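You operate a simulated robot arm through the tools that you are given. There is no shell and no other tool.

You are at the controls of a simulated robot arm. One attempt, no reset.

JOB
Wipe the crumbs and the tea ring off the dining table.
Fine: slide the cream pot off the ring and leave it by the red mat; put the pad back. What is to be rubbed or washed off counts as gone when no trace of it is left.
Where things are to end (x, y in the base frame): cream pot within 60 mm of [940, 20].

The check looks at the end state, three seconds after you hand in, the way a careful person would. Anything else that was tipped, shoved, dropped, spilled or broken makes it a failure.

ROBOT AND FRAMES
A 6-joint arm with a three-finger gripper, fixed in place. Base frame: the origin is on the floor under the middle of its stand, x ahead of it, y to its left, z up; the work surface is at about z = 750. Lengths are in mm, angles in rad, forces in N, time in s.
It reaches about 1213 mm from its shoulder. Its first joint turns from -2.897 to 2.897 rad. Payload 4.89 kg.
The TCP is the grasp point between the finger pads, 30 mm short of the fingertips. In the tool frame z runs along the fingers and y along their closing line. The gripper opens to 164 mm; its body begins 125 mm behind the TCP.
Orientation is told as [roll, pitch, yaw] about the base's x, y, z axes, in that order, counted from this pose: with the fingers straight down and closing along the base's y, the tool's x points along the base's -x, its y along +y and its z along -z.

CONTROLS
- The arm moves only by the tool nudge_tool. Its argument "motion" is a list of rows, each an object of numbers (a shift or turn left out is 0, a gripper value left out holds the last): "dx", "dy", "dz": the shift along the tool's x, y, z in units of 50 mm (1.0 is 50 mm); "ax", "ay", "az": the turn, a rotation vector about the tool's x, y, z in units of 8 degrees (1.0 is 8 degrees); "grip": the gripper command, from -1 (fully open) to 1 (shut), values between in proportion. In form: [{"dx": .., "dy": .., "dz": .., "ax": .., "ay": .., "az": .., "grip": ..}, ...]. A call has 1 to 20 rows; each row shifts and turns the commanded pose from where the row before left it, along the tool's axes as they then stand. A call with a number of a shift or a turn outside -1 to 1 is refused whole. Each row takes 0.2 s and may step no farther than 50 mm and 0.15 rad from the row before; otherwise, or with a gripper value out of range, the whole call is refused. A pose out of reach is approached as far as the arm can. The call stops where the force on the tool passes 60 N (or 10 N more than at its start, if that is more) or the arm is blocked; 0.2 s more then pass. The fingers move at their own pace (about 108 mm/s each) and stop on an object; they squeeze with about 24 N. The grip force told is the motor's: it shows also when the fingers shut on nothing. Time passes only in rows, and 0.2 s behind the last, so rows that do not move let the fingers close. The reply holds the time, the measured pose of the TCP, the force on the tool along the base axes, the opening and the grip force, in the units named above and with some noise, with the torque about the TCP (base axes, N m) and any sound that the robot's microphone picked up.
- Cameras (640 x 400 px; columns grow to the right, rows downward): "scene" is fixed at [49.9, -499.9, 1500.3]; the picture's right is [0.48, -0.88, 0.00], its down [-0.64, -0.35, -0.69] and it looks along [0.60, 0.33, -0.73] (base axes); focal length 344 px, centre (320, 200). "wrist" rides on the gripper at [76, -2, -152] in the tool frame; the picture's right is [0.02, 1.00, 0.00], its down [-0.88, 0.02, -0.47] and it looks along [-0.47, 0.01, 0.88] (tool axes); focal length 247 px, centre (320, 200). There is no depth. A picture from a camera that has moved, and an enlarged one, comes with that camera's place and axes in the base frame and with its lens.
- camera(camera): a new picture of that camera. It takes no simulated time.
- slide_trunk(by): moves the trunk up (or, below 0, down) by that many mm; the arm rides with it, the base frame stays. It gives what a move gives, with no picture.
- inspect(camera, box): a new picture of the part [left, top, right, bottom] of that camera's present view, enlarged. It takes no simulated time.
- sign_off(): hands the job in; it is judged then, once.

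Nothing tells you positions but the pictures and the camera data. Unless the task says otherwise, let go and move clear before handing in.

The tools are called after "Call:" by a JSON object that holds its "op" and its "data". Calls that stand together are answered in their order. nudge_tool: Moves the arm, as the interface text tells. Its arguments: {"type":"object","properties":{"motion":{"type":"array"}},"required":["motion"]} The other tools are called the same way: slide_trunk (by) moves the trunk up or down; camera (camera) takes a picture; inspect (camera, box) takes an enlarged picture of a part of a camera's view; sign_off () hands the job in.

At the start:

```text
time_s: 0.0
tool_pos: [613.6, -144.5, 1048.6]
tool_rot: [-0.001, 0.001, -0.001]
contact_force: [0.1, 1.2, -0.6]
ft_torque: [0.01, 0.01, -0.02]
opening: 164.3
gripper_force: 0.0
trunk travel left (down, up): [-125.0, 265.0]
```

scene: 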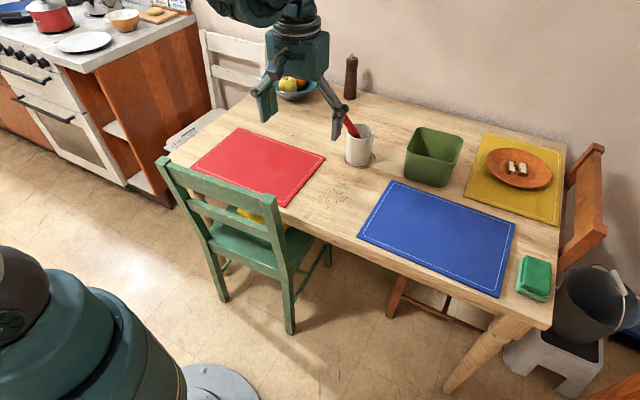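
wrist: 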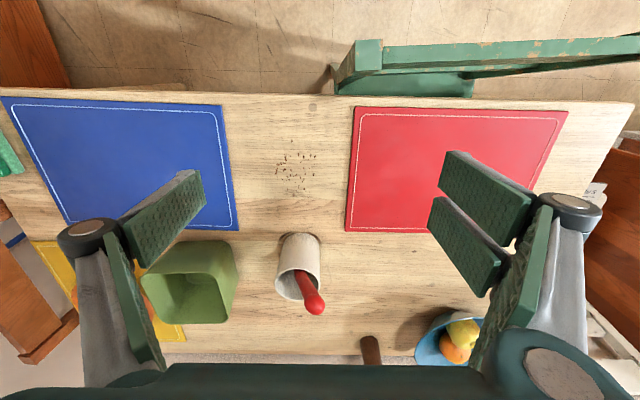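

I see a table with a red mat, a blue mat, a cream pot with a red-handled tool in it, crumbs between the mats, a green bin and a green pad at the right end. I'll take closer looks before moving.

Call:
{"op": "inspect", "data": {"camera": "scene", "box": [300, 90, 480, 220]}}

Call:
{"op": "inspect", "data": {"camera": "scene", "box": [460, 220, 620, 320]}}

Call:
{"op": "inspect", "data": {"camera": "wrist", "box": [220, 120, 380, 330]}}

```text
3.08 times, centred on (390, 155) of scene
camera zoom: at [49.9, -499.9, 1500.3], right [0.48, -0.88, 0.0], down [-0.64, -0.35, -0.69], along [0.6, 0.33, -0.73], focal length 1059 px, centre (105, 338)
```

zoom: 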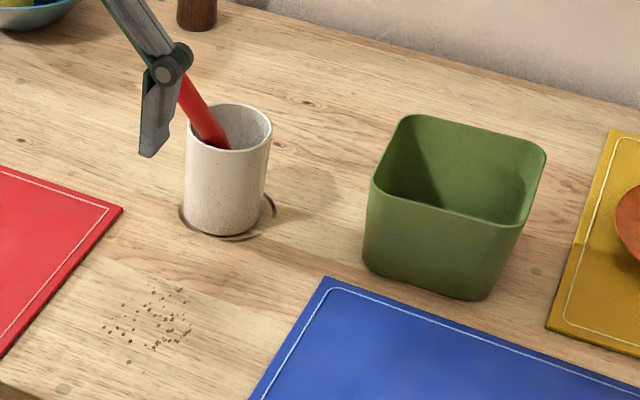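

```text
4.00 times, centred on (540, 270) of scene
camera zoom: at [49.9, -499.9, 1500.3], right [0.48, -0.88, 0.0], down [-0.64, -0.35, -0.69], along [0.6, 0.33, -0.73], focal length 1377 px, centre (-560, -80)
```

zoom: 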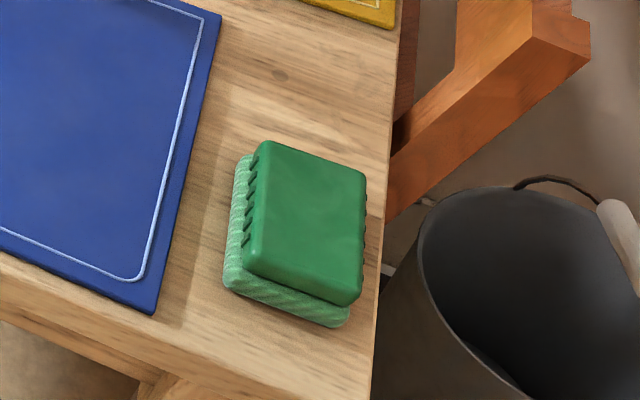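

```text
1.90 times, centred on (300, 225) of wrist
camera zoom: at [538.2, -146.8, 1200.3], right [-0.02, 1.0, 0.0], down [0.88, 0.02, 0.47], along [0.47, 0.01, -0.88], focal length 470 px, centre (358, 152)
```

zoom: 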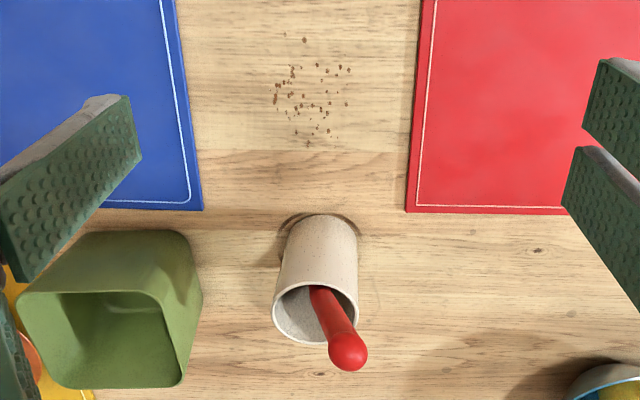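

The pot stands near (905, -185) on the ring with a red handle sticking out of it. The crumbs are around (730, -170), and the pad is near (675, -745). I'll move the arm a little to get other angles on the pot and its handle before I grasp it.

Call:
{"op": "nudge_tool", "data": {"motion": [{"dx": -0.5, "dz": -0.5}, {"dx": -0.7, "dz": -0.7, "dy": -0.4}, {"dx": -0.7, "dz": -0.7, "dy": -0.4}, {"dx": -0.3, "dz": -0.3}, {}]}}

Call:
{"op": "camera", "data": {"camera": "wrist"}}

Call:
{"op": "camera", "data": {"camera": "scene"}}

```text
refused: row 2 steps farther than a row can; nothing moved
```

```text
taken
camera wrist: at [538.2, -146.8, 1200.3], right [-0.02, 1.0, 0.0], down [0.88, 0.02, 0.47], along [0.47, 0.01, -0.88], focal length 247 px, centre (320, 200)
```

wrist: 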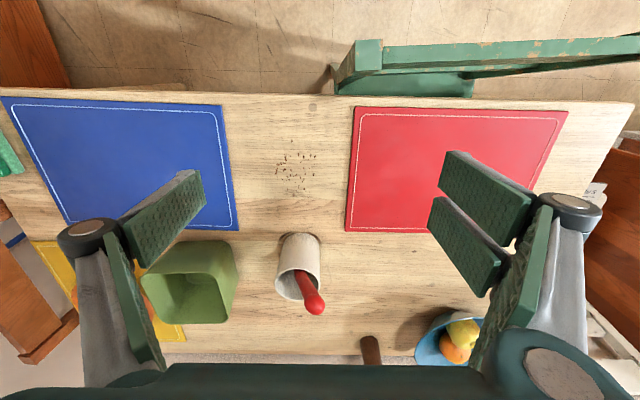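

```text
taken
```

scene: 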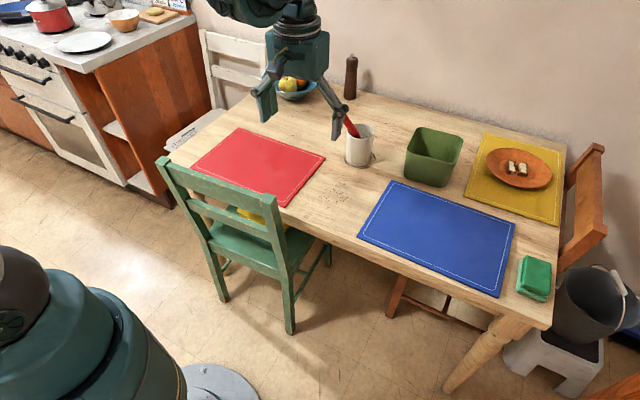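

The move was refused because one step was over 50 mm, so nothing has moved. I'll repeat it in smaller steps.

Call:
{"op": "nudge_tool", "data": {"motion": [{"dx": -0.4, "dz": -0.4}, {"dx": -0.6, "dz": -0.6, "dy": -0.3}, {"dx": -0.6, "dz": -0.6, "dy": -0.4}, {"dx": -0.4, "dz": -0.4, "dy": -0.1}, {}]}}

Call:
{"op": "camera", "data": {"camera": "wrist"}}

Call:
{"op": "camera", "data": {"camera": "scene"}}

```text
time_s: 1.2
tool_pos: [712.9, -186.9, 1148.2]
tool_rot: [-0.001, -0.002, -0.001]
contact_force: [0.6, -0.1, -0.2]
ft_torque: [0.01, 0.09, 0.01]
opening: 164.0
gripper_force: 0.0
trunk travel left (down, up): [-125.0, 265.0]
```

```text
taken
camera wrist: at [636.9, -188.8, 1300.0], right [-0.02, 1.0, 0.0], down [0.88, 0.02, 0.47], along [0.47, 0.01, -0.88], focal length 247 px, centre (320, 200)
```

wrist: 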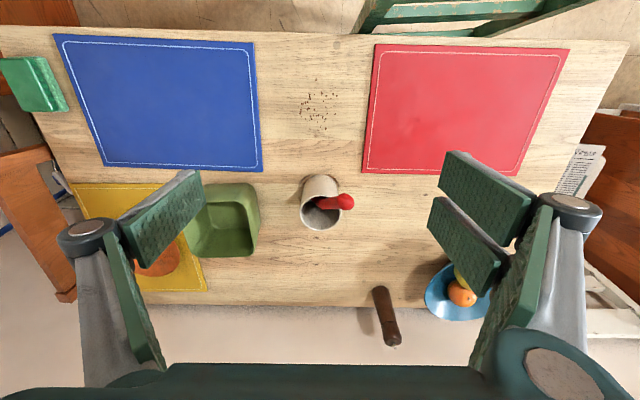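

```text
taken
```

scene: 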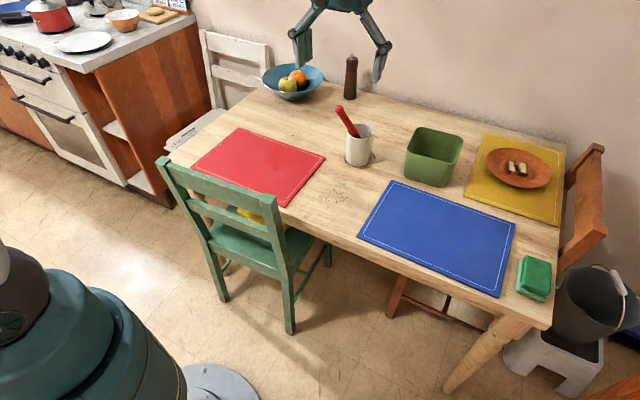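

Call:
{"op": "inspect", "data": {"camera": "wrist", "box": [270, 150, 390, 250]}}

Call:
{"op": "inspect", "data": {"camera": "scene", "box": [310, 90, 410, 180]}}

Call:
{"op": "inspect", "data": {"camera": "wrist", "box": [0, 20, 120, 140]}}

```text
4.00 times, centred on (330, 200) of wrist
camera zoom: at [636.9, -188.8, 1300.0], right [-0.02, 1.0, 0.0], down [0.88, 0.02, 0.47], along [0.47, 0.01, -0.88], focal length 988 px, centre (280, 200)
```

zoom: 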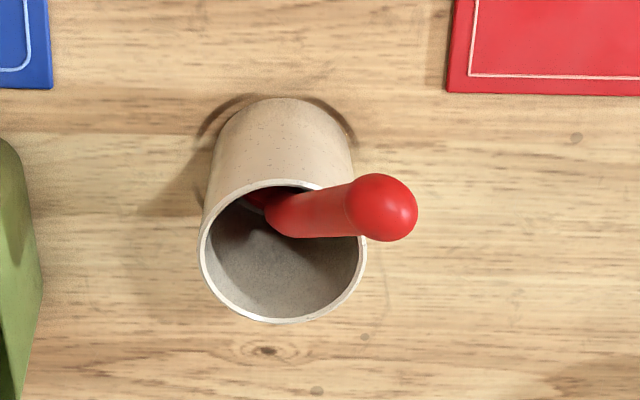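

```text
4.44 times, centred on (360, 135) of scene
camera zoom: at [49.9, -499.9, 1500.3], right [0.48, -0.88, 0.0], down [-0.64, -0.35, -0.69], along [0.6, 0.33, -0.73], focal length 1530 px, centre (142, 489)
```

zoom: 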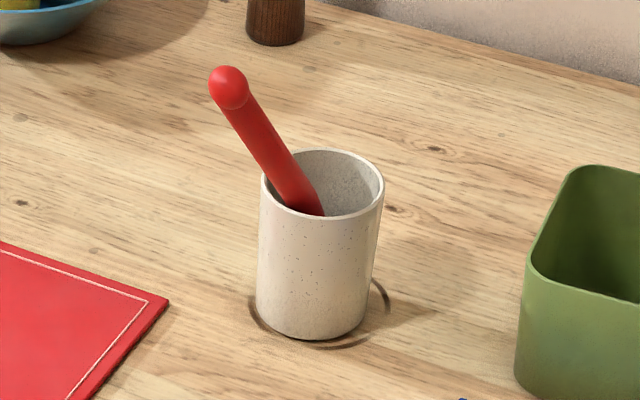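

```text
3.33 times, centred on (60, 80) of wrist
camera zoom: at [636.9, -188.8, 1300.0], right [-0.02, 1.0, 0.0], down [0.88, 0.02, 0.47], along [0.47, 0.01, -0.88], focal length 823 px, centre (1187, 600)
```

zoom: 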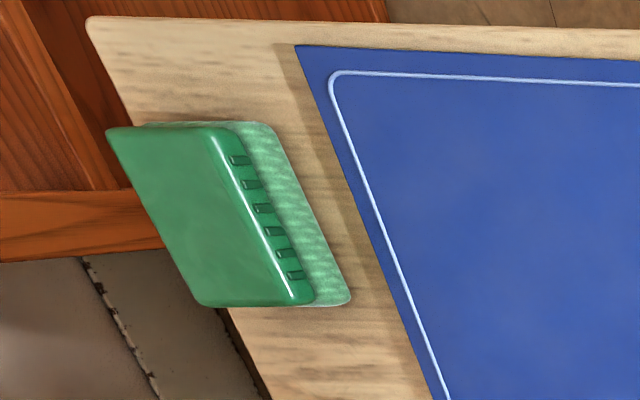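

The red handle leans toward the robot and its tip is near (814, -145, 972), so a straight-down grasp of the pot is tight. I'll close the gripper in the air and look at its finger shape before choosing between pushing and pinching.

Call:
{"op": "nudge_tool", "data": {"motion": [{"grip": 1}, {"grip": 1}, {"grip": 1}, {"grip": 1}, {"grip": 1}]}}

Call:
{"op": "camera", "data": {"camera": "wrist"}}

Call:
{"op": "inspect", "data": {"camera": "scene", "box": [260, 0, 420, 100]}}

```text
time_s: 2.4
tool_pos: [712.2, -185.7, 1148.3]
tool_rot: [0.0, 0.001, 0.0]
contact_force: [0.2, -0.9, -0.9]
ft_torque: [0.0, 0.0, -0.02]
opening: 0.0
gripper_force: 24.2
trunk travel left (down, up): [-125.0, 265.0]
```

```text
taken
camera wrist: at [636.5, -188.6, 1300.0], right [-0.02, 1.0, 0.0], down [0.88, 0.02, 0.47], along [0.47, 0.01, -0.88], focal length 247 px, centre (320, 200)
```

wrist: 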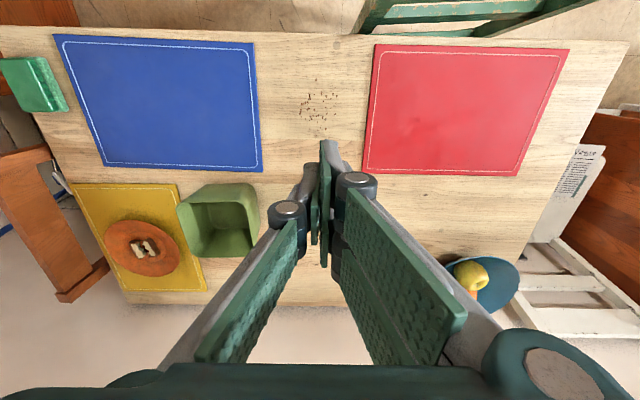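

```text
4.00 times, centred on (340, 50) of scene
camera zoom: at [49.9, -499.9, 1500.3], right [0.48, -0.88, 0.0], down [-0.64, -0.35, -0.69], along [0.6, 0.33, -0.73], focal length 1377 px, centre (240, 800)
```

zoom: 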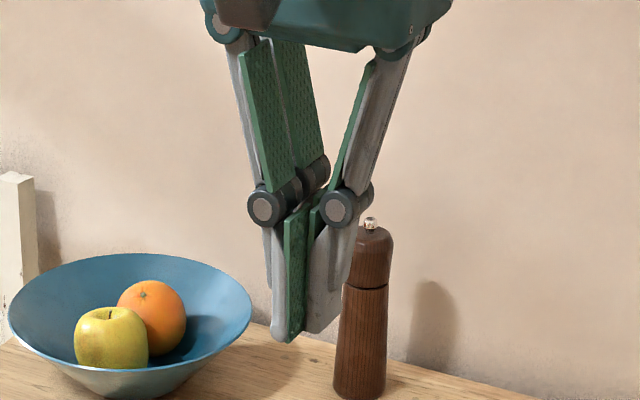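

Closed, the fingers taper out to knuckles about 38 mm above the TCP, so pushing with them would load the pot too high. I'll pinch the pot's far wall (+x side) instead. With the tool yawed -90°, the handle stays well clear.

Call:
{"op": "nudge_tool", "data": {"motion": [{"az": 1, "grip": 0.6}, {"az": 1}, {"az": 1}, {"az": 1}, {"az": 1}, {"az": 1}, {"az": 1}, {"az": 1}, {"az": 1}, {"az": 1}, {"az": 1}, {"az": 0.25}, {}]}}

```text
time_s: 5.2
tool_pos: [712.9, -185.0, 1148.6]
tool_rot: [0.001, -0.001, -1.569]
contact_force: [0.5, -0.5, 0.0]
ft_torque: [-0.01, -0.01, -0.02]
opening: 32.9
gripper_force: 0.0
trunk travel left (down, up): [-125.0, 265.0]
```

The yaw is set and the tool's y axis now lies along base +x. I'll move over the far wall at about (946, -181), still high, and look again.

Call:
{"op": "nudge_tool", "data": {"motion": [{"dy": 0.5}, {"dy": 0.9}, {"dy": 0.9}, {"dy": 0.9}, {"dy": 0.9}, {"dy": 0.56, "dx": 0.08}, {}]}}

Call:
{"op": "camera", "data": {"camera": "wrist"}}

Call:
{"op": "camera", "data": {"camera": "scene"}}

```text
time_s: 6.8
tool_pos: [943.6, -181.0, 1149.9]
tool_rot: [-0.002, 0.0, -1.568]
contact_force: [0.6, 0.4, -0.2]
ft_torque: [0.03, 0.14, -0.03]
opening: 32.7
gripper_force: 0.1
trunk travel left (down, up): [-125.0, 265.0]
```

```text
taken
camera wrist: at [943.5, -106.3, 1300.4], right [1.0, 0.02, 0.0], down [0.02, -0.88, 0.47], along [0.01, -0.47, -0.88], focal length 247 px, centre (320, 200)
```

wrist: 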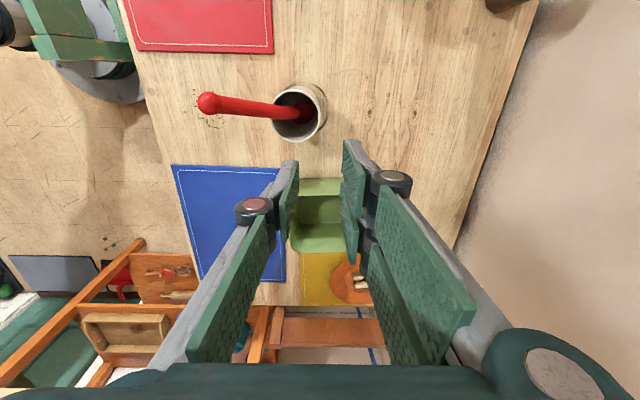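

```text
taken
```

scene: 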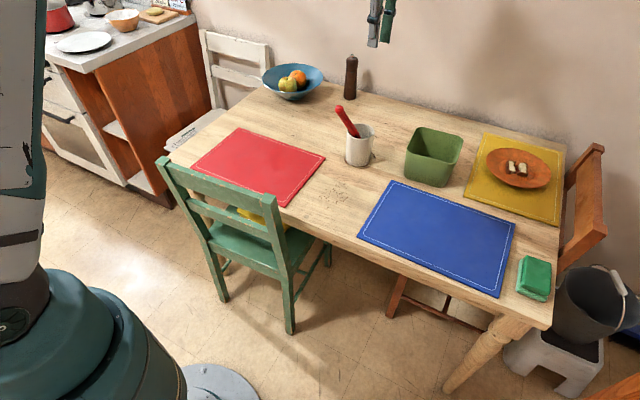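

Call:
{"op": "inspect", "data": {"camera": "wrist", "box": [180, 60, 380, 180]}}

```text
3.20 times, centred on (280, 120) of wrist
camera zoom: at [943.5, -106.3, 1300.4], right [1.0, 0.02, 0.0], down [0.02, -0.88, 0.47], along [0.01, -0.47, -0.88], focal length 790 px, centre (448, 456)
```

zoom: 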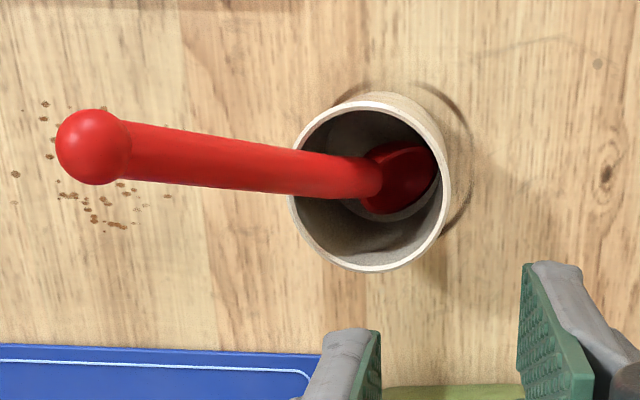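

The tool's red head lies low in the pot, below about z = 800, so inserting the fingertips to about 818 clears it. I refine the pot centre to (903, -179) with a radius of about 43. Now I'll descend partway over the far wall.

Call:
{"op": "nudge_tool", "data": {"motion": [{"dz": 0.5, "grip": 0.62}, {"dz": 0.9}, {"dz": 0.9}, {"dz": 0.9}, {"dz": 0.7}, {"dz": 0.5}, {}]}}

Call:
{"op": "camera", "data": {"camera": "wrist"}}

Call:
{"op": "inspect", "data": {"camera": "scene", "box": [300, 60, 420, 180]}}

```text
time_s: 8.4
tool_pos: [945.3, -179.6, 928.8]
tool_rot: [-0.001, 0.001, -1.571]
contact_force: [0.1, -0.6, -0.2]
ft_torque: [0.04, 0.03, -0.01]
opening: 31.0
gripper_force: 0.1
trunk travel left (down, up): [-125.0, 265.0]
```

```text
taken
camera wrist: at [945.7, -105.3, 1080.9], right [1.0, 0.02, 0.0], down [0.02, -0.88, 0.47], along [0.01, -0.47, -0.88], focal length 247 px, centre (320, 200)
```

wrist: 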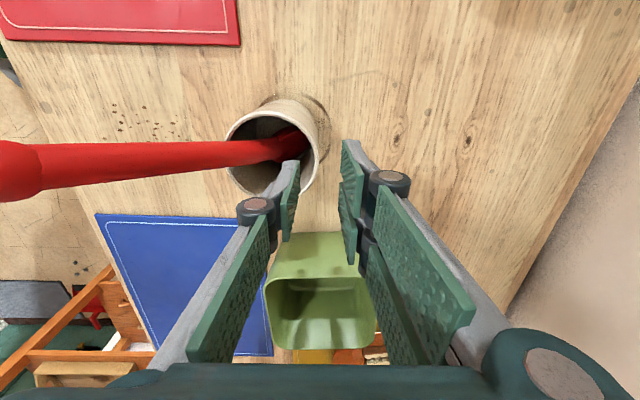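

```text
3.33 times, centred on (360, 120) of scene
camera zoom: at [49.9, -499.9, 1500.3], right [0.48, -0.88, 0.0], down [-0.64, -0.35, -0.69], along [0.6, 0.33, -0.73], focal length 1147 px, centre (187, 467)
```

zoom: 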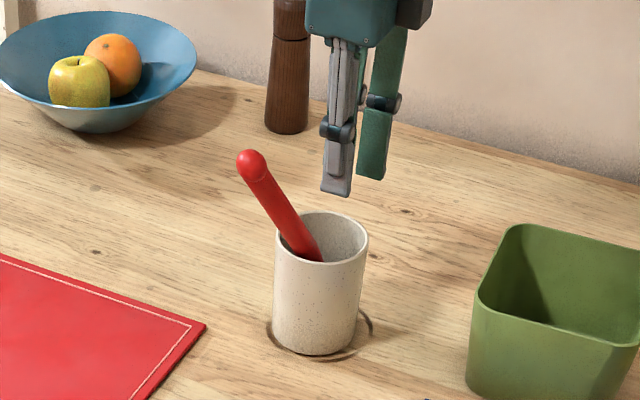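

The fingers line up with the pot's far wall, which should pass between them. I'll come down until the fingertips are near rim level and check again.

Call:
{"op": "nudge_tool", "data": {"motion": [{"dz": 0.4}, {"dz": 0.3}, {"dz": 0.1}, {}]}}

Call:
{"op": "inspect", "data": {"camera": "wrist", "box": [200, 80, 440, 240]}}

Call:
{"op": "inspect", "data": {"camera": "scene", "box": [310, 80, 410, 180]}}

```text
time_s: 9.4
tool_pos: [946.1, -180.0, 889.0]
tool_rot: [0.001, 0.0, -1.572]
contact_force: [0.1, 1.1, 1.4]
ft_torque: [-0.01, 0.01, 0.01]
opening: 31.4
gripper_force: 0.1
trunk travel left (down, up): [-125.0, 265.0]
```

```text
2.50 times, centred on (320, 160) of wrist
camera zoom: at [944.6, -104.0, 1040.4], right [1.0, 0.02, 0.0], down [0.02, -0.88, 0.47], along [0.01, -0.47, -0.88], focal length 617 px, centre (320, 300)
```

zoom: 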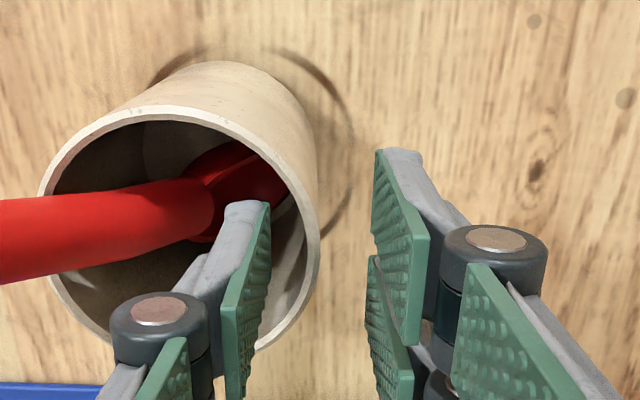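

```text
4.00 times, centred on (360, 130) of scene
camera zoom: at [49.9, -499.9, 1500.3], right [0.48, -0.88, 0.0], down [-0.64, -0.35, -0.69], along [0.6, 0.33, -0.73], focal length 1377 px, centre (160, 480)
```

zoom: 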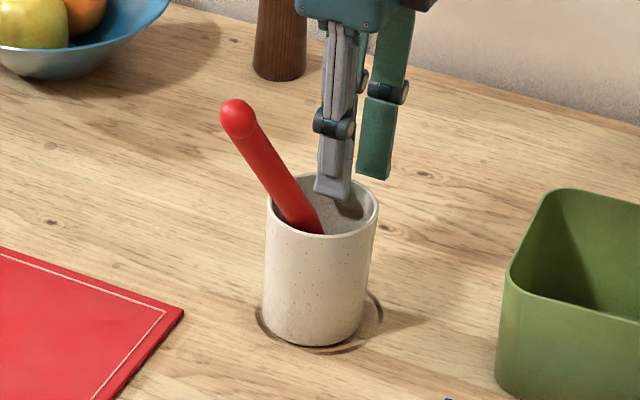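

The single finger is over the pot's inside and the pair is outside the far wall. I'll lower the last 40 mm and then close on the wall.

Call:
{"op": "nudge_tool", "data": {"motion": [{"dz": 0.3}, {"dz": 0.3}, {"dz": 0.2}, {}]}}

Call:
{"op": "inspect", "data": {"camera": "wrist", "box": [200, 80, 440, 240]}}

Call:
{"op": "inspect", "data": {"camera": "scene", "box": [310, 80, 410, 180]}}

```text
time_s: 10.4
tool_pos: [946.5, -180.6, 847.4]
tool_rot: [0.001, 0.0, -1.57]
contact_force: [0.3, 0.1, 0.1]
ft_torque: [0.02, 0.0, 0.01]
opening: 31.2
gripper_force: 0.1
trunk travel left (down, up): [-125.0, 265.0]
```

```text
2.50 times, centred on (320, 160) of wrist
camera zoom: at [945.5, -105.5, 999.8], right [1.0, 0.02, 0.0], down [0.02, -0.88, 0.47], along [0.01, -0.47, -0.88], focal length 617 px, centre (320, 300)
```

zoom: 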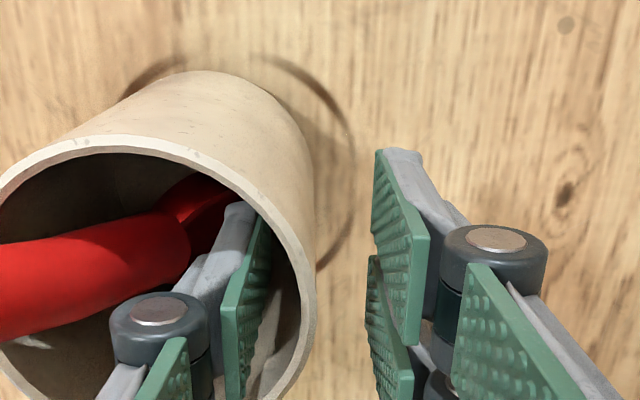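

```text
4.00 times, centred on (360, 130) of scene
camera zoom: at [49.9, -499.9, 1500.3], right [0.48, -0.88, 0.0], down [-0.64, -0.35, -0.69], along [0.6, 0.33, -0.73], focal length 1377 px, centre (160, 480)
```

zoom: 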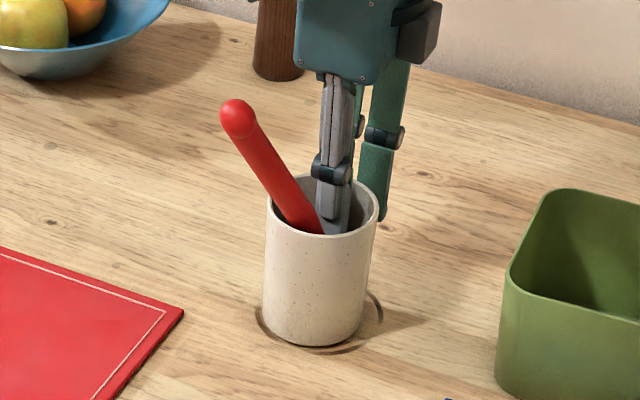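

Nothing is touching and the wall sits between the fingers. I'll close on it.

Call:
{"op": "nudge_tool", "data": {"motion": [{"grip": 0.75}, {"grip": 0.85}, {"grip": 0.92}, {"grip": 1}, {}]}}

Call:
{"op": "inspect", "data": {"camera": "scene", "box": [310, 80, 410, 180]}}

```text
time_s: 11.6
tool_pos: [946.5, -180.2, 848.3]
tool_rot: [0.0, 0.0, -1.571]
contact_force: [-1.0, -1.0, 0.1]
ft_torque: [0.01, 0.12, 0.06]
opening: 7.7
gripper_force: 24.6
trunk travel left (down, up): [-125.0, 265.0]
```

```text
4.00 times, centred on (360, 130) of scene
camera zoom: at [49.9, -499.9, 1500.3], right [0.48, -0.88, 0.0], down [-0.64, -0.35, -0.69], along [0.6, 0.33, -0.73], focal length 1377 px, centre (160, 480)
```

zoom: 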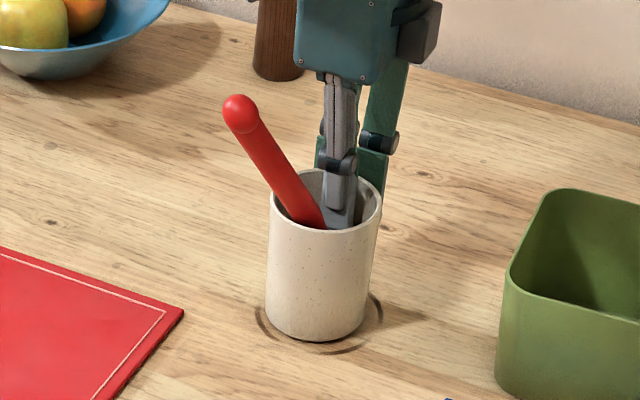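

The pot's wall is held at a 7.7 mm opening with the pot upright. I'll slide it slowly toward (940, 20).

Call:
{"op": "nudge_tool", "data": {"motion": [{"dx": 0.1, "dy": 0.02}, {"dx": 0.2, "dy": 0.04}, {"dx": 0.3, "dy": 0.05}, {"dx": 0.3, "dy": 0.05}, {"dx": 0.3, "dy": 0.05}, {"dx": 0.3, "dy": 0.05}, {"dx": 0.3, "dy": 0.05}, {"dx": 0.2, "dy": 0.04}, {}]}}

Call:
{"op": "camera", "data": {"camera": "scene"}}

Call:
{"op": "camera", "data": {"camera": "wrist"}}

```text
time_s: 13.6
tool_pos: [964.0, -81.3, 849.8]
tool_rot: [0.0, -0.001, -1.572]
contact_force: [0.2, 0.8, 0.6]
ft_torque: [0.09, -0.07, -0.07]
opening: 7.7
gripper_force: 24.4
trunk travel left (down, up): [-125.0, 265.0]
```

```text
taken
```

scene: 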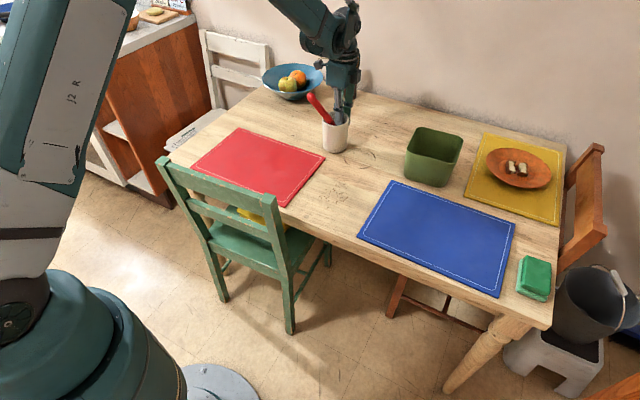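

```text
taken
camera wrist: at [963.4, -5.5, 1001.3], right [1.0, 0.02, 0.0], down [0.02, -0.88, 0.47], along [0.01, -0.47, -0.88], focal length 247 px, centre (320, 200)
```

wrist: 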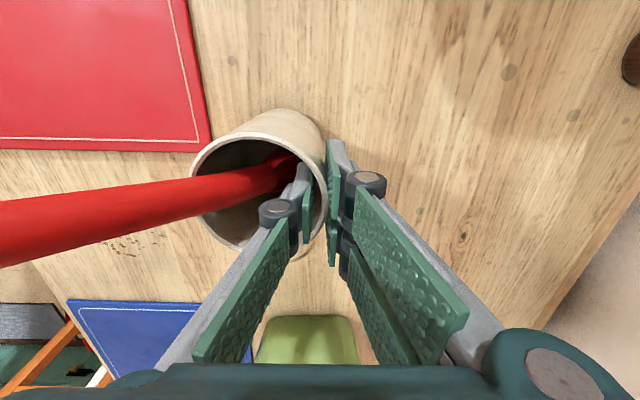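

The pot moves cleanly with the gripper. I'll continue the second half of the slide.

Call:
{"op": "nudge_tool", "data": {"motion": [{"dx": 0.15, "dy": 0.03}, {"dx": 0.3, "dy": 0.05}, {"dx": 0.3, "dy": 0.05}, {"dx": 0.3, "dy": 0.05}, {"dx": 0.3, "dy": 0.05}, {"dx": 0.3, "dy": 0.05}, {"dx": 0.2, "dy": 0.04}, {"dx": 0.1, "dy": 0.03}, {"dx": 0.05}, {}]}}

Call:
{"op": "camera", "data": {"camera": "scene"}}

Call:
{"op": "camera", "data": {"camera": "wrist"}}

```text
time_s: 15.8
tool_pos: [981.6, 20.1, 846.4]
tool_rot: [0.002, -0.001, -1.573]
contact_force: [0.5, -5.7, 9.6]
ft_torque: [-0.15, 0.06, 0.1]
opening: 7.8
gripper_force: 24.5
trunk travel left (down, up): [-125.0, 265.0]
```

```text
taken
```

scene: 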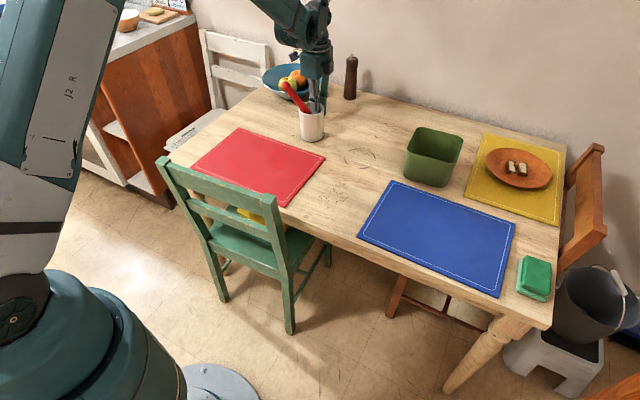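

```text
taken
camera wrist: at [980.3, 95.1, 1000.0], right [1.0, 0.02, 0.0], down [0.02, -0.88, 0.47], along [0.01, -0.47, -0.88], focal length 247 px, centre (320, 200)
```

wrist: 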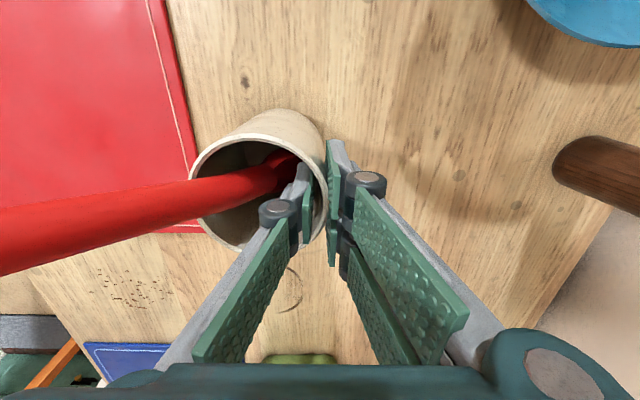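

The pot now stands behind the red mat near (940, 20). I'll open slightly to release it, then lift straight up.

Call:
{"op": "nudge_tool", "data": {"motion": [{"grip": 0.85}, {"grip": 0.75}, {"grip": 0.65}, {}]}}

Call:
{"op": "inspect", "data": {"camera": "wrist", "box": [160, 80, 400, 260]}}

Call:
{"op": "inspect", "data": {"camera": "scene", "box": [250, 50, 400, 180]}}

```text
time_s: 16.8
tool_pos: [980.6, 20.8, 848.0]
tool_rot: [0.001, -0.002, -1.571]
contact_force: [0.7, 0.2, -0.2]
ft_torque: [0.0, 0.03, 0.03]
opening: 28.5
gripper_force: 0.0
trunk travel left (down, up): [-125.0, 265.0]
```

```text
2.22 times, centred on (280, 170) of wrist
camera zoom: at [980.5, 95.3, 999.6], right [1.0, 0.02, 0.0], down [0.02, -0.88, 0.47], along [0.01, -0.47, -0.88], focal length 549 px, centre (409, 267)
```

zoom: 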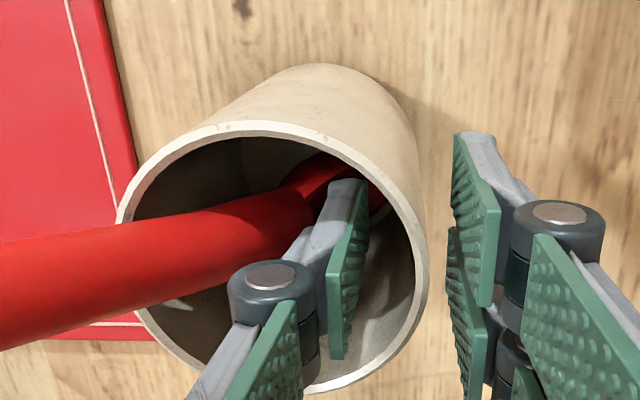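

```text
3.08 times, centred on (325, 115) of scene
camera zoom: at [49.9, -499.9, 1500.3], right [0.48, -0.88, 0.0], down [-0.64, -0.35, -0.69], along [0.6, 0.33, -0.73], focal length 1059 px, centre (305, 462)
```

zoom: 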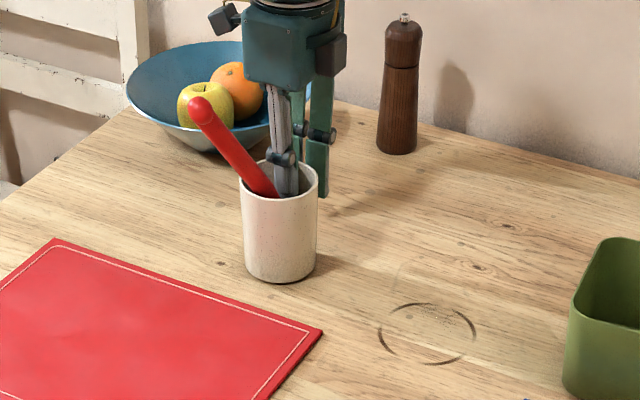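

Released, and the pot is upright and stable. The ring is now exposed. I'll lift straight up.

Call:
{"op": "nudge_tool", "data": {"motion": [{"dz": -0.2}, {"dz": -0.5}, {"dz": -0.9}, {"dz": -1}, {"dz": -1}, {"dz": -1}, {"dz": -1}, {"dz": -0.5}, {}]}}

Call:
{"op": "camera", "data": {"camera": "wrist"}}

Call:
{"op": "camera", "data": {"camera": "scene"}}

```text
time_s: 18.8
tool_pos: [984.3, 20.0, 1153.3]
tool_rot: [0.0, 0.0, -1.571]
contact_force: [-1.4, -0.2, 0.0]
ft_torque: [-0.04, -0.09, -0.01]
opening: 28.7
gripper_force: 0.0
trunk travel left (down, up): [-125.0, 265.0]
```

```text
taken
camera wrist: at [983.5, 94.8, 1306.3], right [1.0, 0.02, 0.0], down [0.02, -0.88, 0.47], along [0.01, -0.47, -0.88], focal length 247 px, centre (320, 200)
```

wrist: 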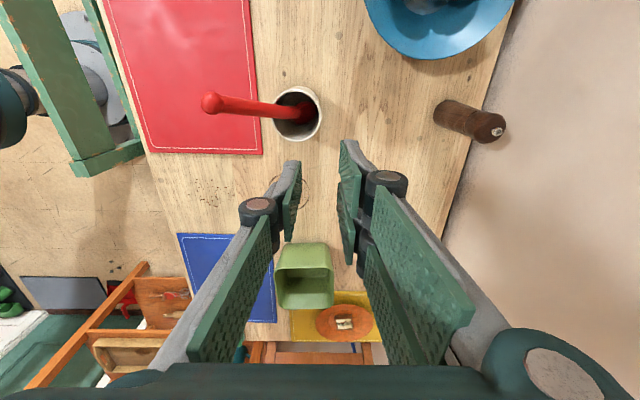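

```text
taken
```

scene: 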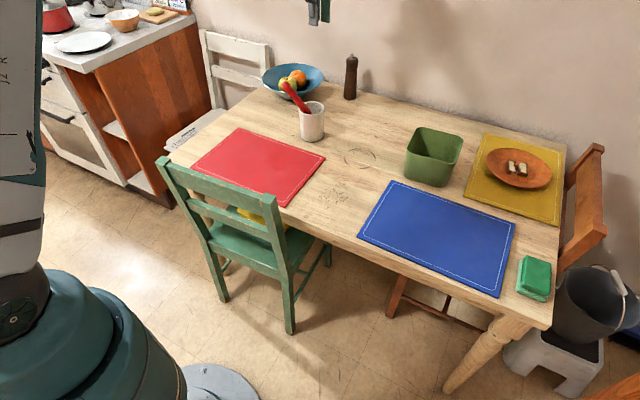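

Call:
{"op": "inspect", "data": {"camera": "scene", "box": [270, 100, 430, 210]}}

Call:
{"op": "inspect", "data": {"camera": "scene", "box": [320, 130, 400, 180]}}

Call:
{"op": "inspect", "data": {"camera": "scene", "box": [310, 170, 390, 220]}}

```text
3.64 times, centred on (350, 155) of scene
camera zoom: at [49.9, -499.9, 1500.3], right [0.48, -0.88, 0.0], down [-0.64, -0.35, -0.69], along [0.6, 0.33, -0.73], focal length 1252 px, centre (211, 364)
```

zoom: 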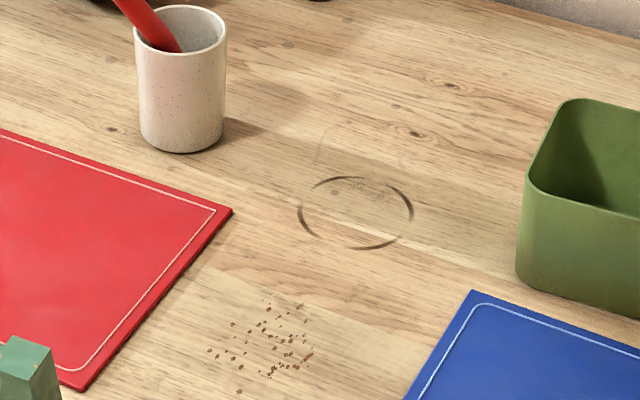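

```text
8.00 times, centred on (360, 155) of scene
camera zoom: at [49.9, -499.9, 1500.3], right [0.48, -0.88, 0.0], down [-0.64, -0.35, -0.69], along [0.6, 0.33, -0.73], focal length 2754 px, centre (0, 560)
```

zoom: 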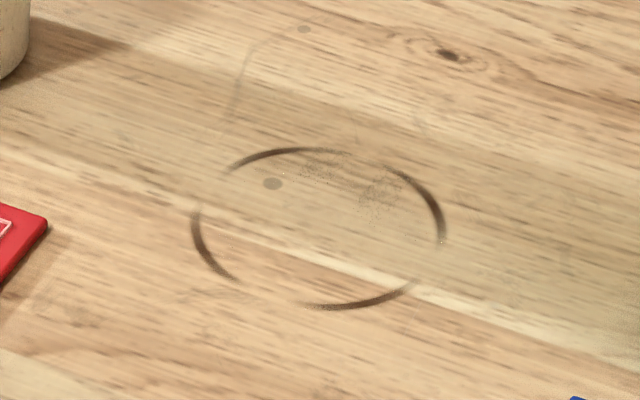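

```text
8.00 times, centred on (350, 195) of scene
camera zoom: at [49.9, -499.9, 1500.3], right [0.48, -0.88, 0.0], down [-0.64, -0.35, -0.69], along [0.6, 0.33, -0.73], focal length 2754 px, centre (80, 240)
```

zoom: 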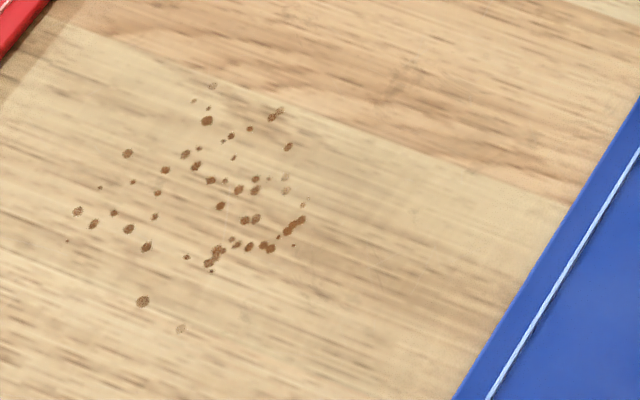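

The ring is centred near (901, -187) with a radius of about 52. The crumbs span x 640–770 and y -235 to -145. Next I'll turn the tool back to yaw 0 and move high over to the pad near (678, -750).

Call:
{"op": "nudge_tool", "data": {"motion": [{"az": -1, "grip": -0.4}, {"az": -1}, {"az": -1}, {"az": -1}, {"az": -1}, {"az": -1}, {"az": -1}, {"az": -1}, {"az": -1}, {"az": -1}, {"az": -1}, {"az": -0.25}, {}]}}

Call:
{"op": "inspect", "data": {"camera": "wrist", "box": [120, 60, 420, 260]}}

```text
time_s: 21.6
tool_pos: [981.4, 19.1, 1152.1]
tool_rot: [0.0, 0.0, 0.001]
contact_force: [-0.1, 1.3, 0.9]
ft_torque: [-0.04, 0.02, -0.01]
opening: 115.0
gripper_force: 0.1
trunk travel left (down, up): [-125.0, 265.0]
```

```text
2.00 times, centred on (270, 160) of wrist
camera zoom: at [906.1, 16.8, 1304.9], right [-0.02, 1.0, 0.0], down [0.88, 0.02, 0.47], along [0.47, 0.01, -0.88], focal length 494 px, centre (420, 280)
```

zoom: 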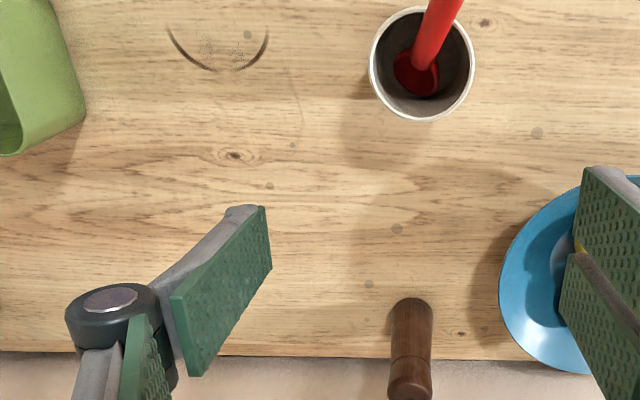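

The pot is at about (941, 19), on target. Now I'll travel high across to above the pad.

Call:
{"op": "nudge_tool", "data": {"motion": [{"dx": 0.18, "dy": -0.45, "grip": -0.4}, {"dx": 0.36, "dy": -0.91}, {"dx": 0.36, "dy": -0.91}, {"dx": 0.36, "dy": -0.91}, {"dx": 0.36, "dy": -0.91}, {"dx": 0.36, "dy": -0.91}, {"dx": 0.36, "dy": -0.91}, {"dx": 0.36, "dy": -0.91}, {"dx": 0.36, "dy": -0.91}, {"dx": 0.36, "dy": -0.91}, {"dx": 0.36, "dy": -0.91}, {"dx": 0.36, "dy": -0.91}, {"dx": 0.36, "dy": -0.91}, {"dx": 0.36, "dy": -0.91}, {"dx": 0.36, "dy": -0.91}, {"dx": 0.36, "dy": -0.91}, {"dx": 0.36, "dy": -0.91}, {"dx": 0.18, "dy": -0.45}, {}]}}

Call:
{"op": "camera", "data": {"camera": "wrist"}}

Call:
{"op": "camera", "data": {"camera": "scene"}}

```text
time_s: 25.6
tool_pos: [673.1, -752.5, 1151.4]
tool_rot: [-0.001, 0.0, -0.001]
contact_force: [-0.5, 0.5, -0.2]
ft_torque: [0.09, -0.01, 0.01]
opening: 114.8
gripper_force: 0.1
trunk travel left (down, up): [-125.0, 265.0]
```

```text
taken
camera wrist: at [598.3, -754.7, 1302.9], right [-0.02, 1.0, 0.0], down [0.88, 0.02, 0.47], along [0.47, 0.01, -0.88], focal length 247 px, centre (320, 200)
```

wrist: 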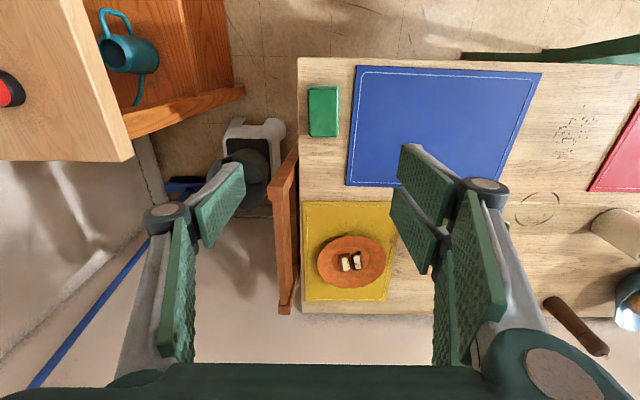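

```text
taken
```

scene: 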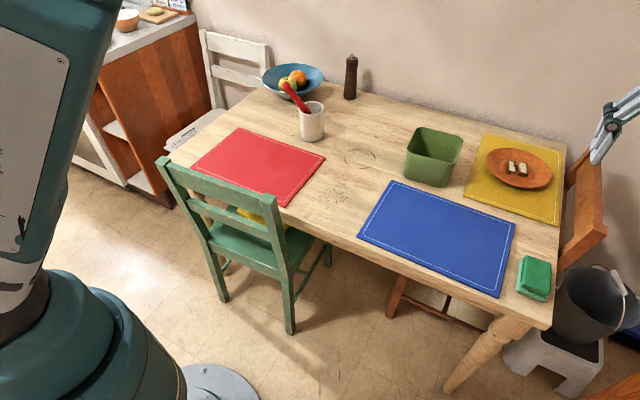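

Call:
{"op": "inspect", "data": {"camera": "wrist", "box": [270, 50, 390, 150]}}

```text
4.00 times, centred on (330, 100) of wrist
camera zoom: at [598.3, -754.7, 1302.9], right [-0.02, 1.0, 0.0], down [0.88, 0.02, 0.47], along [0.47, 0.01, -0.88], focal length 988 px, centre (280, 600)
```

zoom: 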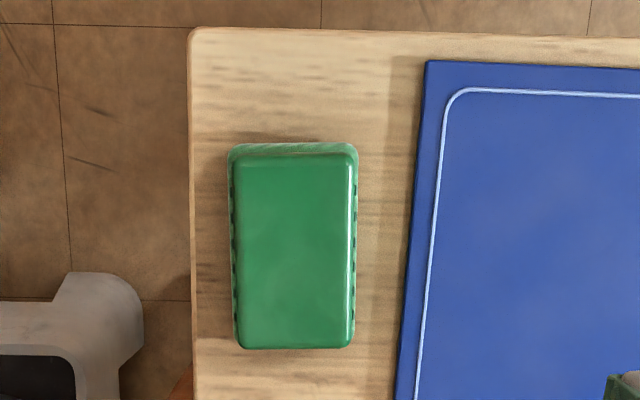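

The pad measures about 65 × 98 mm, centred at (678, -746). The wooden chair at the table's right end may come close to the gripper, so I'll inspect it first.

Call:
{"op": "inspect", "data": {"camera": "scene", "box": [500, 120, 640, 320]}}

Call:
{"op": "inspect", "data": {"camera": "wrist", "box": [200, 60, 400, 320]}}

```text
2.00 times, centred on (570, 220) of scene
camera zoom: at [49.9, -499.9, 1500.3], right [0.48, -0.88, 0.0], down [-0.64, -0.35, -0.69], along [0.6, 0.33, -0.73], focal length 688 px, centre (-180, 160)
```

zoom: 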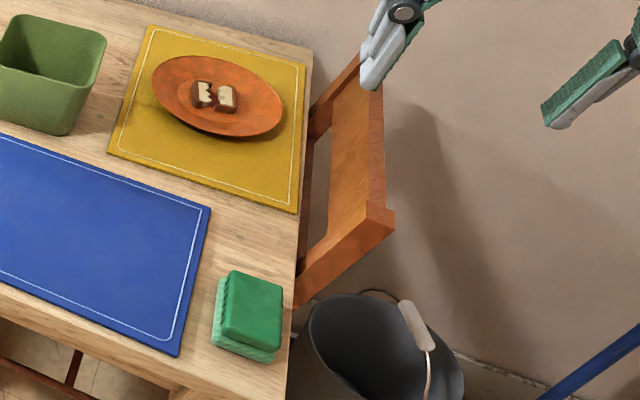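

```text
1.54 times, centred on (300, 190) of wrist
camera zoom: at [598.3, -754.7, 1302.9], right [-0.02, 1.0, 0.0], down [0.88, 0.02, 0.47], along [0.47, 0.01, -0.88], focal length 380 px, centre (351, 215)
```

zoom: 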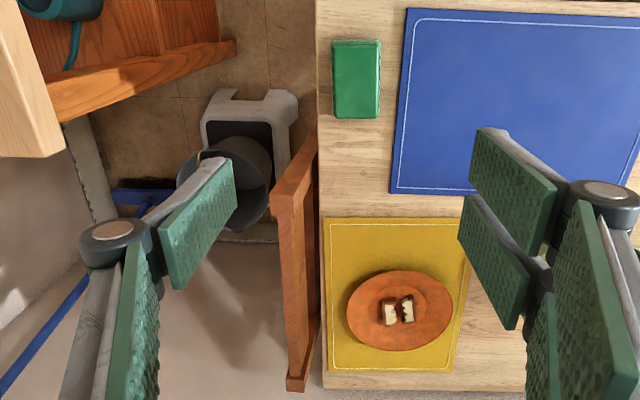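

The chair's nearest corner is about (803, -837, 869), at least 50 mm clear of where the gripper will be. I'll centre over the pad, set the opening to about 82 mm and come down partway.

Call:
{"op": "nudge_tool", "data": {"motion": [{"dz": 0.5, "dx": -0.05, "dy": 0.06, "grip": 0.0}, {"dz": 0.9, "dx": -0.05, "dy": 0.06}, {"dz": 0.9}, {"dz": 0.9}, {"dz": 0.9}, {"dz": 0.6}, {"dz": 0.3}, {}]}}

Call:
{"op": "camera", "data": {"camera": "wrist"}}

Call:
{"op": "inspect", "data": {"camera": "scene", "box": [460, 200, 620, 320]}}

```text
time_s: 27.4
tool_pos: [679.8, -749.0, 903.1]
tool_rot: [-0.001, 0.001, 0.0]
contact_force: [-0.1, -0.2, 0.0]
ft_torque: [0.03, 0.04, -0.02]
opening: 82.2
gripper_force: 0.2
trunk travel left (down, up): [-125.0, 265.0]
```

```text
taken
camera wrist: at [604.4, -751.4, 1054.1], right [-0.02, 1.0, 0.0], down [0.88, 0.02, 0.47], along [0.47, 0.01, -0.88], focal length 247 px, centre (320, 200)
```

wrist: 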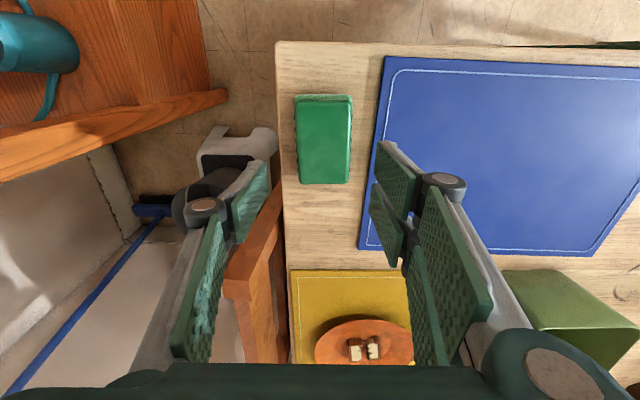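

```text
3.33 times, centred on (540, 260) of scene
camera zoom: at [49.9, -499.9, 1500.3], right [0.48, -0.88, 0.0], down [-0.64, -0.35, -0.69], along [0.6, 0.33, -0.73], focal length 1147 px, centre (-413, 0)
```

zoom: 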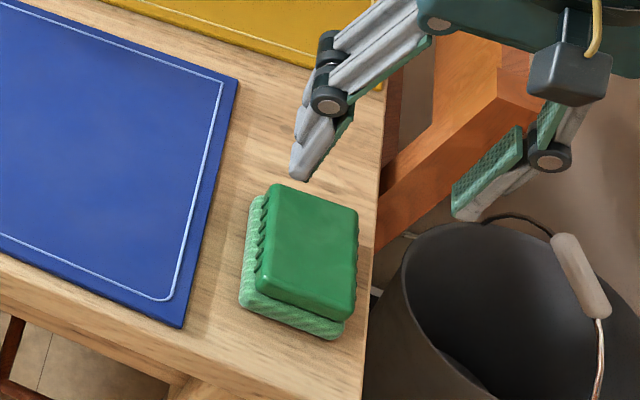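

Call:
{"op": "inspect", "data": {"camera": "wrist", "box": [260, 70, 400, 210]}}

```text
2.86 times, centred on (330, 140) of wrist
camera zoom: at [604.4, -751.4, 1054.1], right [-0.02, 1.0, 0.0], down [0.88, 0.02, 0.47], along [0.47, 0.01, -0.88], focal length 706 px, centre (291, 371)
```

zoom: 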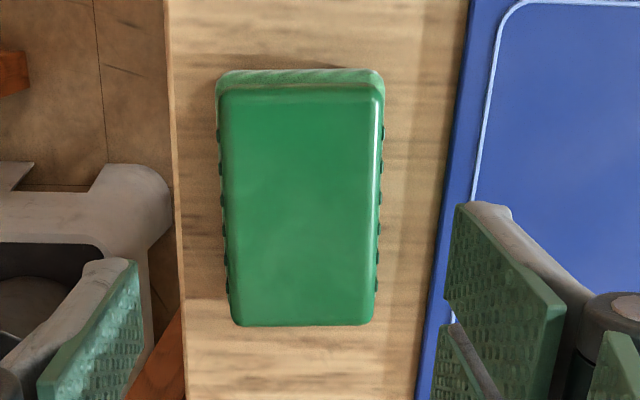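

The pad is centred at about (678, -746) and the fingers straddle it, clear of the blue mat. I'll lower until the fingertips are about 7 mm above the table.

Call:
{"op": "nudge_tool", "data": {"motion": [{"dz": 0.6, "dy": 0.05, "dx": 0.03}, {"dz": 0.6}, {"dz": 0.5}, {"dz": 0.3}, {"dz": 0.2}, {"dz": 0.1}, {}]}}

Call:
{"op": "camera", "data": {"camera": "wrist"}}

Call:
{"op": "inspect", "data": {"camera": "scene", "box": [460, 200, 620, 320]}}

```text
time_s: 29.0
tool_pos: [679.7, -744.7, 788.0]
tool_rot: [-0.001, 0.0, 0.0]
contact_force: [-0.2, 0.3, 0.0]
ft_torque: [-0.02, 0.01, -0.02]
opening: 82.0
gripper_force: 0.1
trunk travel left (down, up): [-125.0, 265.0]
```

```text
taken
camera wrist: at [604.8, -747.1, 939.5], right [-0.02, 1.0, 0.0], down [0.88, 0.02, 0.47], along [0.47, 0.01, -0.88], focal length 247 px, centre (320, 200)
```

wrist: 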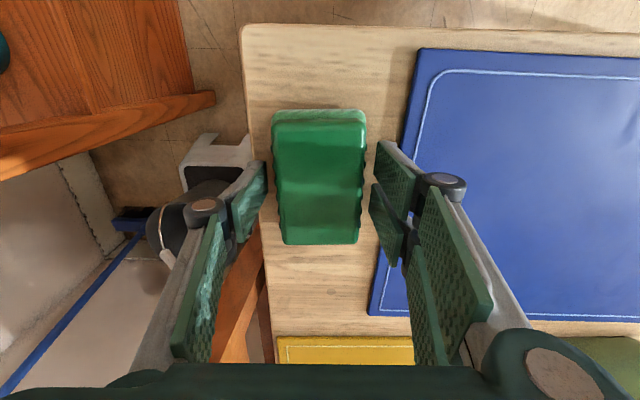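

```text
3.33 times, centred on (540, 260) of scene
camera zoom: at [49.9, -499.9, 1500.3], right [0.48, -0.88, 0.0], down [-0.64, -0.35, -0.69], along [0.6, 0.33, -0.73], focal length 1147 px, centre (-413, 0)
```

zoom: 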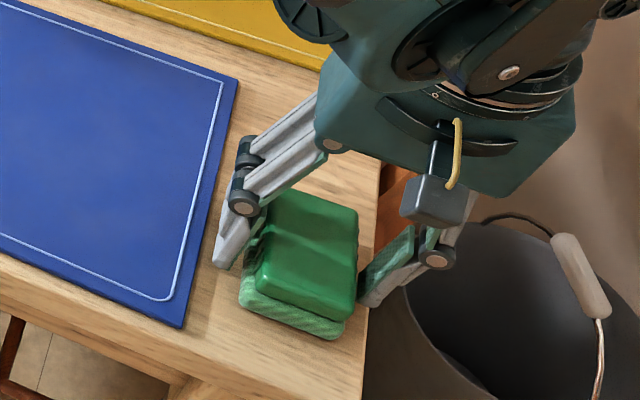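

The fingers are level with the pad's dark grip and about 8 mm above the table. I'll close on the pad here at (679.7, -744.7), and return it to this same spot later.

Call:
{"op": "nudge_tool", "data": {"motion": [{"grip": 0.1}, {"grip": 0.2}, {"grip": 0.3}, {"grip": 0.5}, {"grip": 1}, {"grip": 1}]}}

Call:
{"op": "inspect", "data": {"camera": "wrist", "box": [220, 90, 420, 270]}}

Call:
{"op": "inspect", "data": {"camera": "scene", "box": [460, 200, 620, 320]}}

```text
time_s: 30.4
tool_pos: [681.8, -744.3, 788.1]
tool_rot: [0.002, 0.0, 0.001]
contact_force: [0.5, -1.0, 1.3]
ft_torque: [0.01, -0.04, 0.0]
opening: 65.5
gripper_force: 23.7
trunk travel left (down, up): [-125.0, 265.0]
```

```text
2.22 times, centred on (320, 180) of wrist
camera zoom: at [604.8, -747.1, 939.7], right [-0.02, 1.0, 0.0], down [0.88, 0.02, 0.47], along [0.47, 0.01, -0.88], focal length 549 px, centre (320, 244)
```

zoom: 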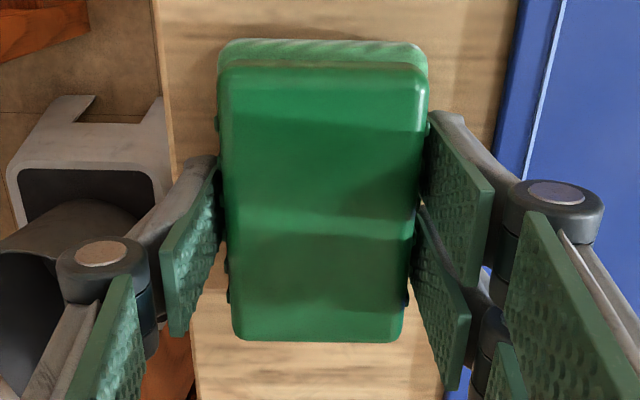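

```text
3.33 times, centred on (540, 260) of scene
camera zoom: at [49.9, -499.9, 1500.3], right [0.48, -0.88, 0.0], down [-0.64, -0.35, -0.69], along [0.6, 0.33, -0.73], focal length 1147 px, centre (-413, 0)
```

zoom: 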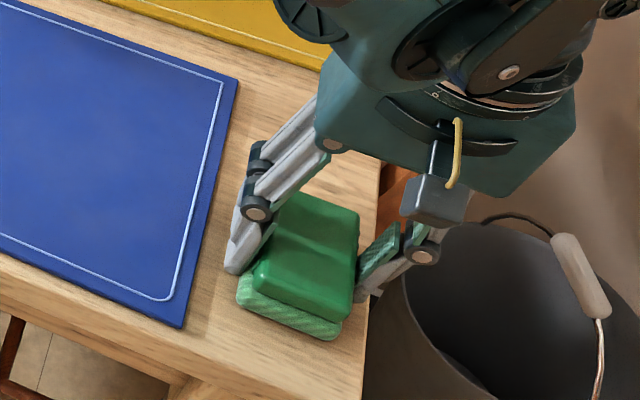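

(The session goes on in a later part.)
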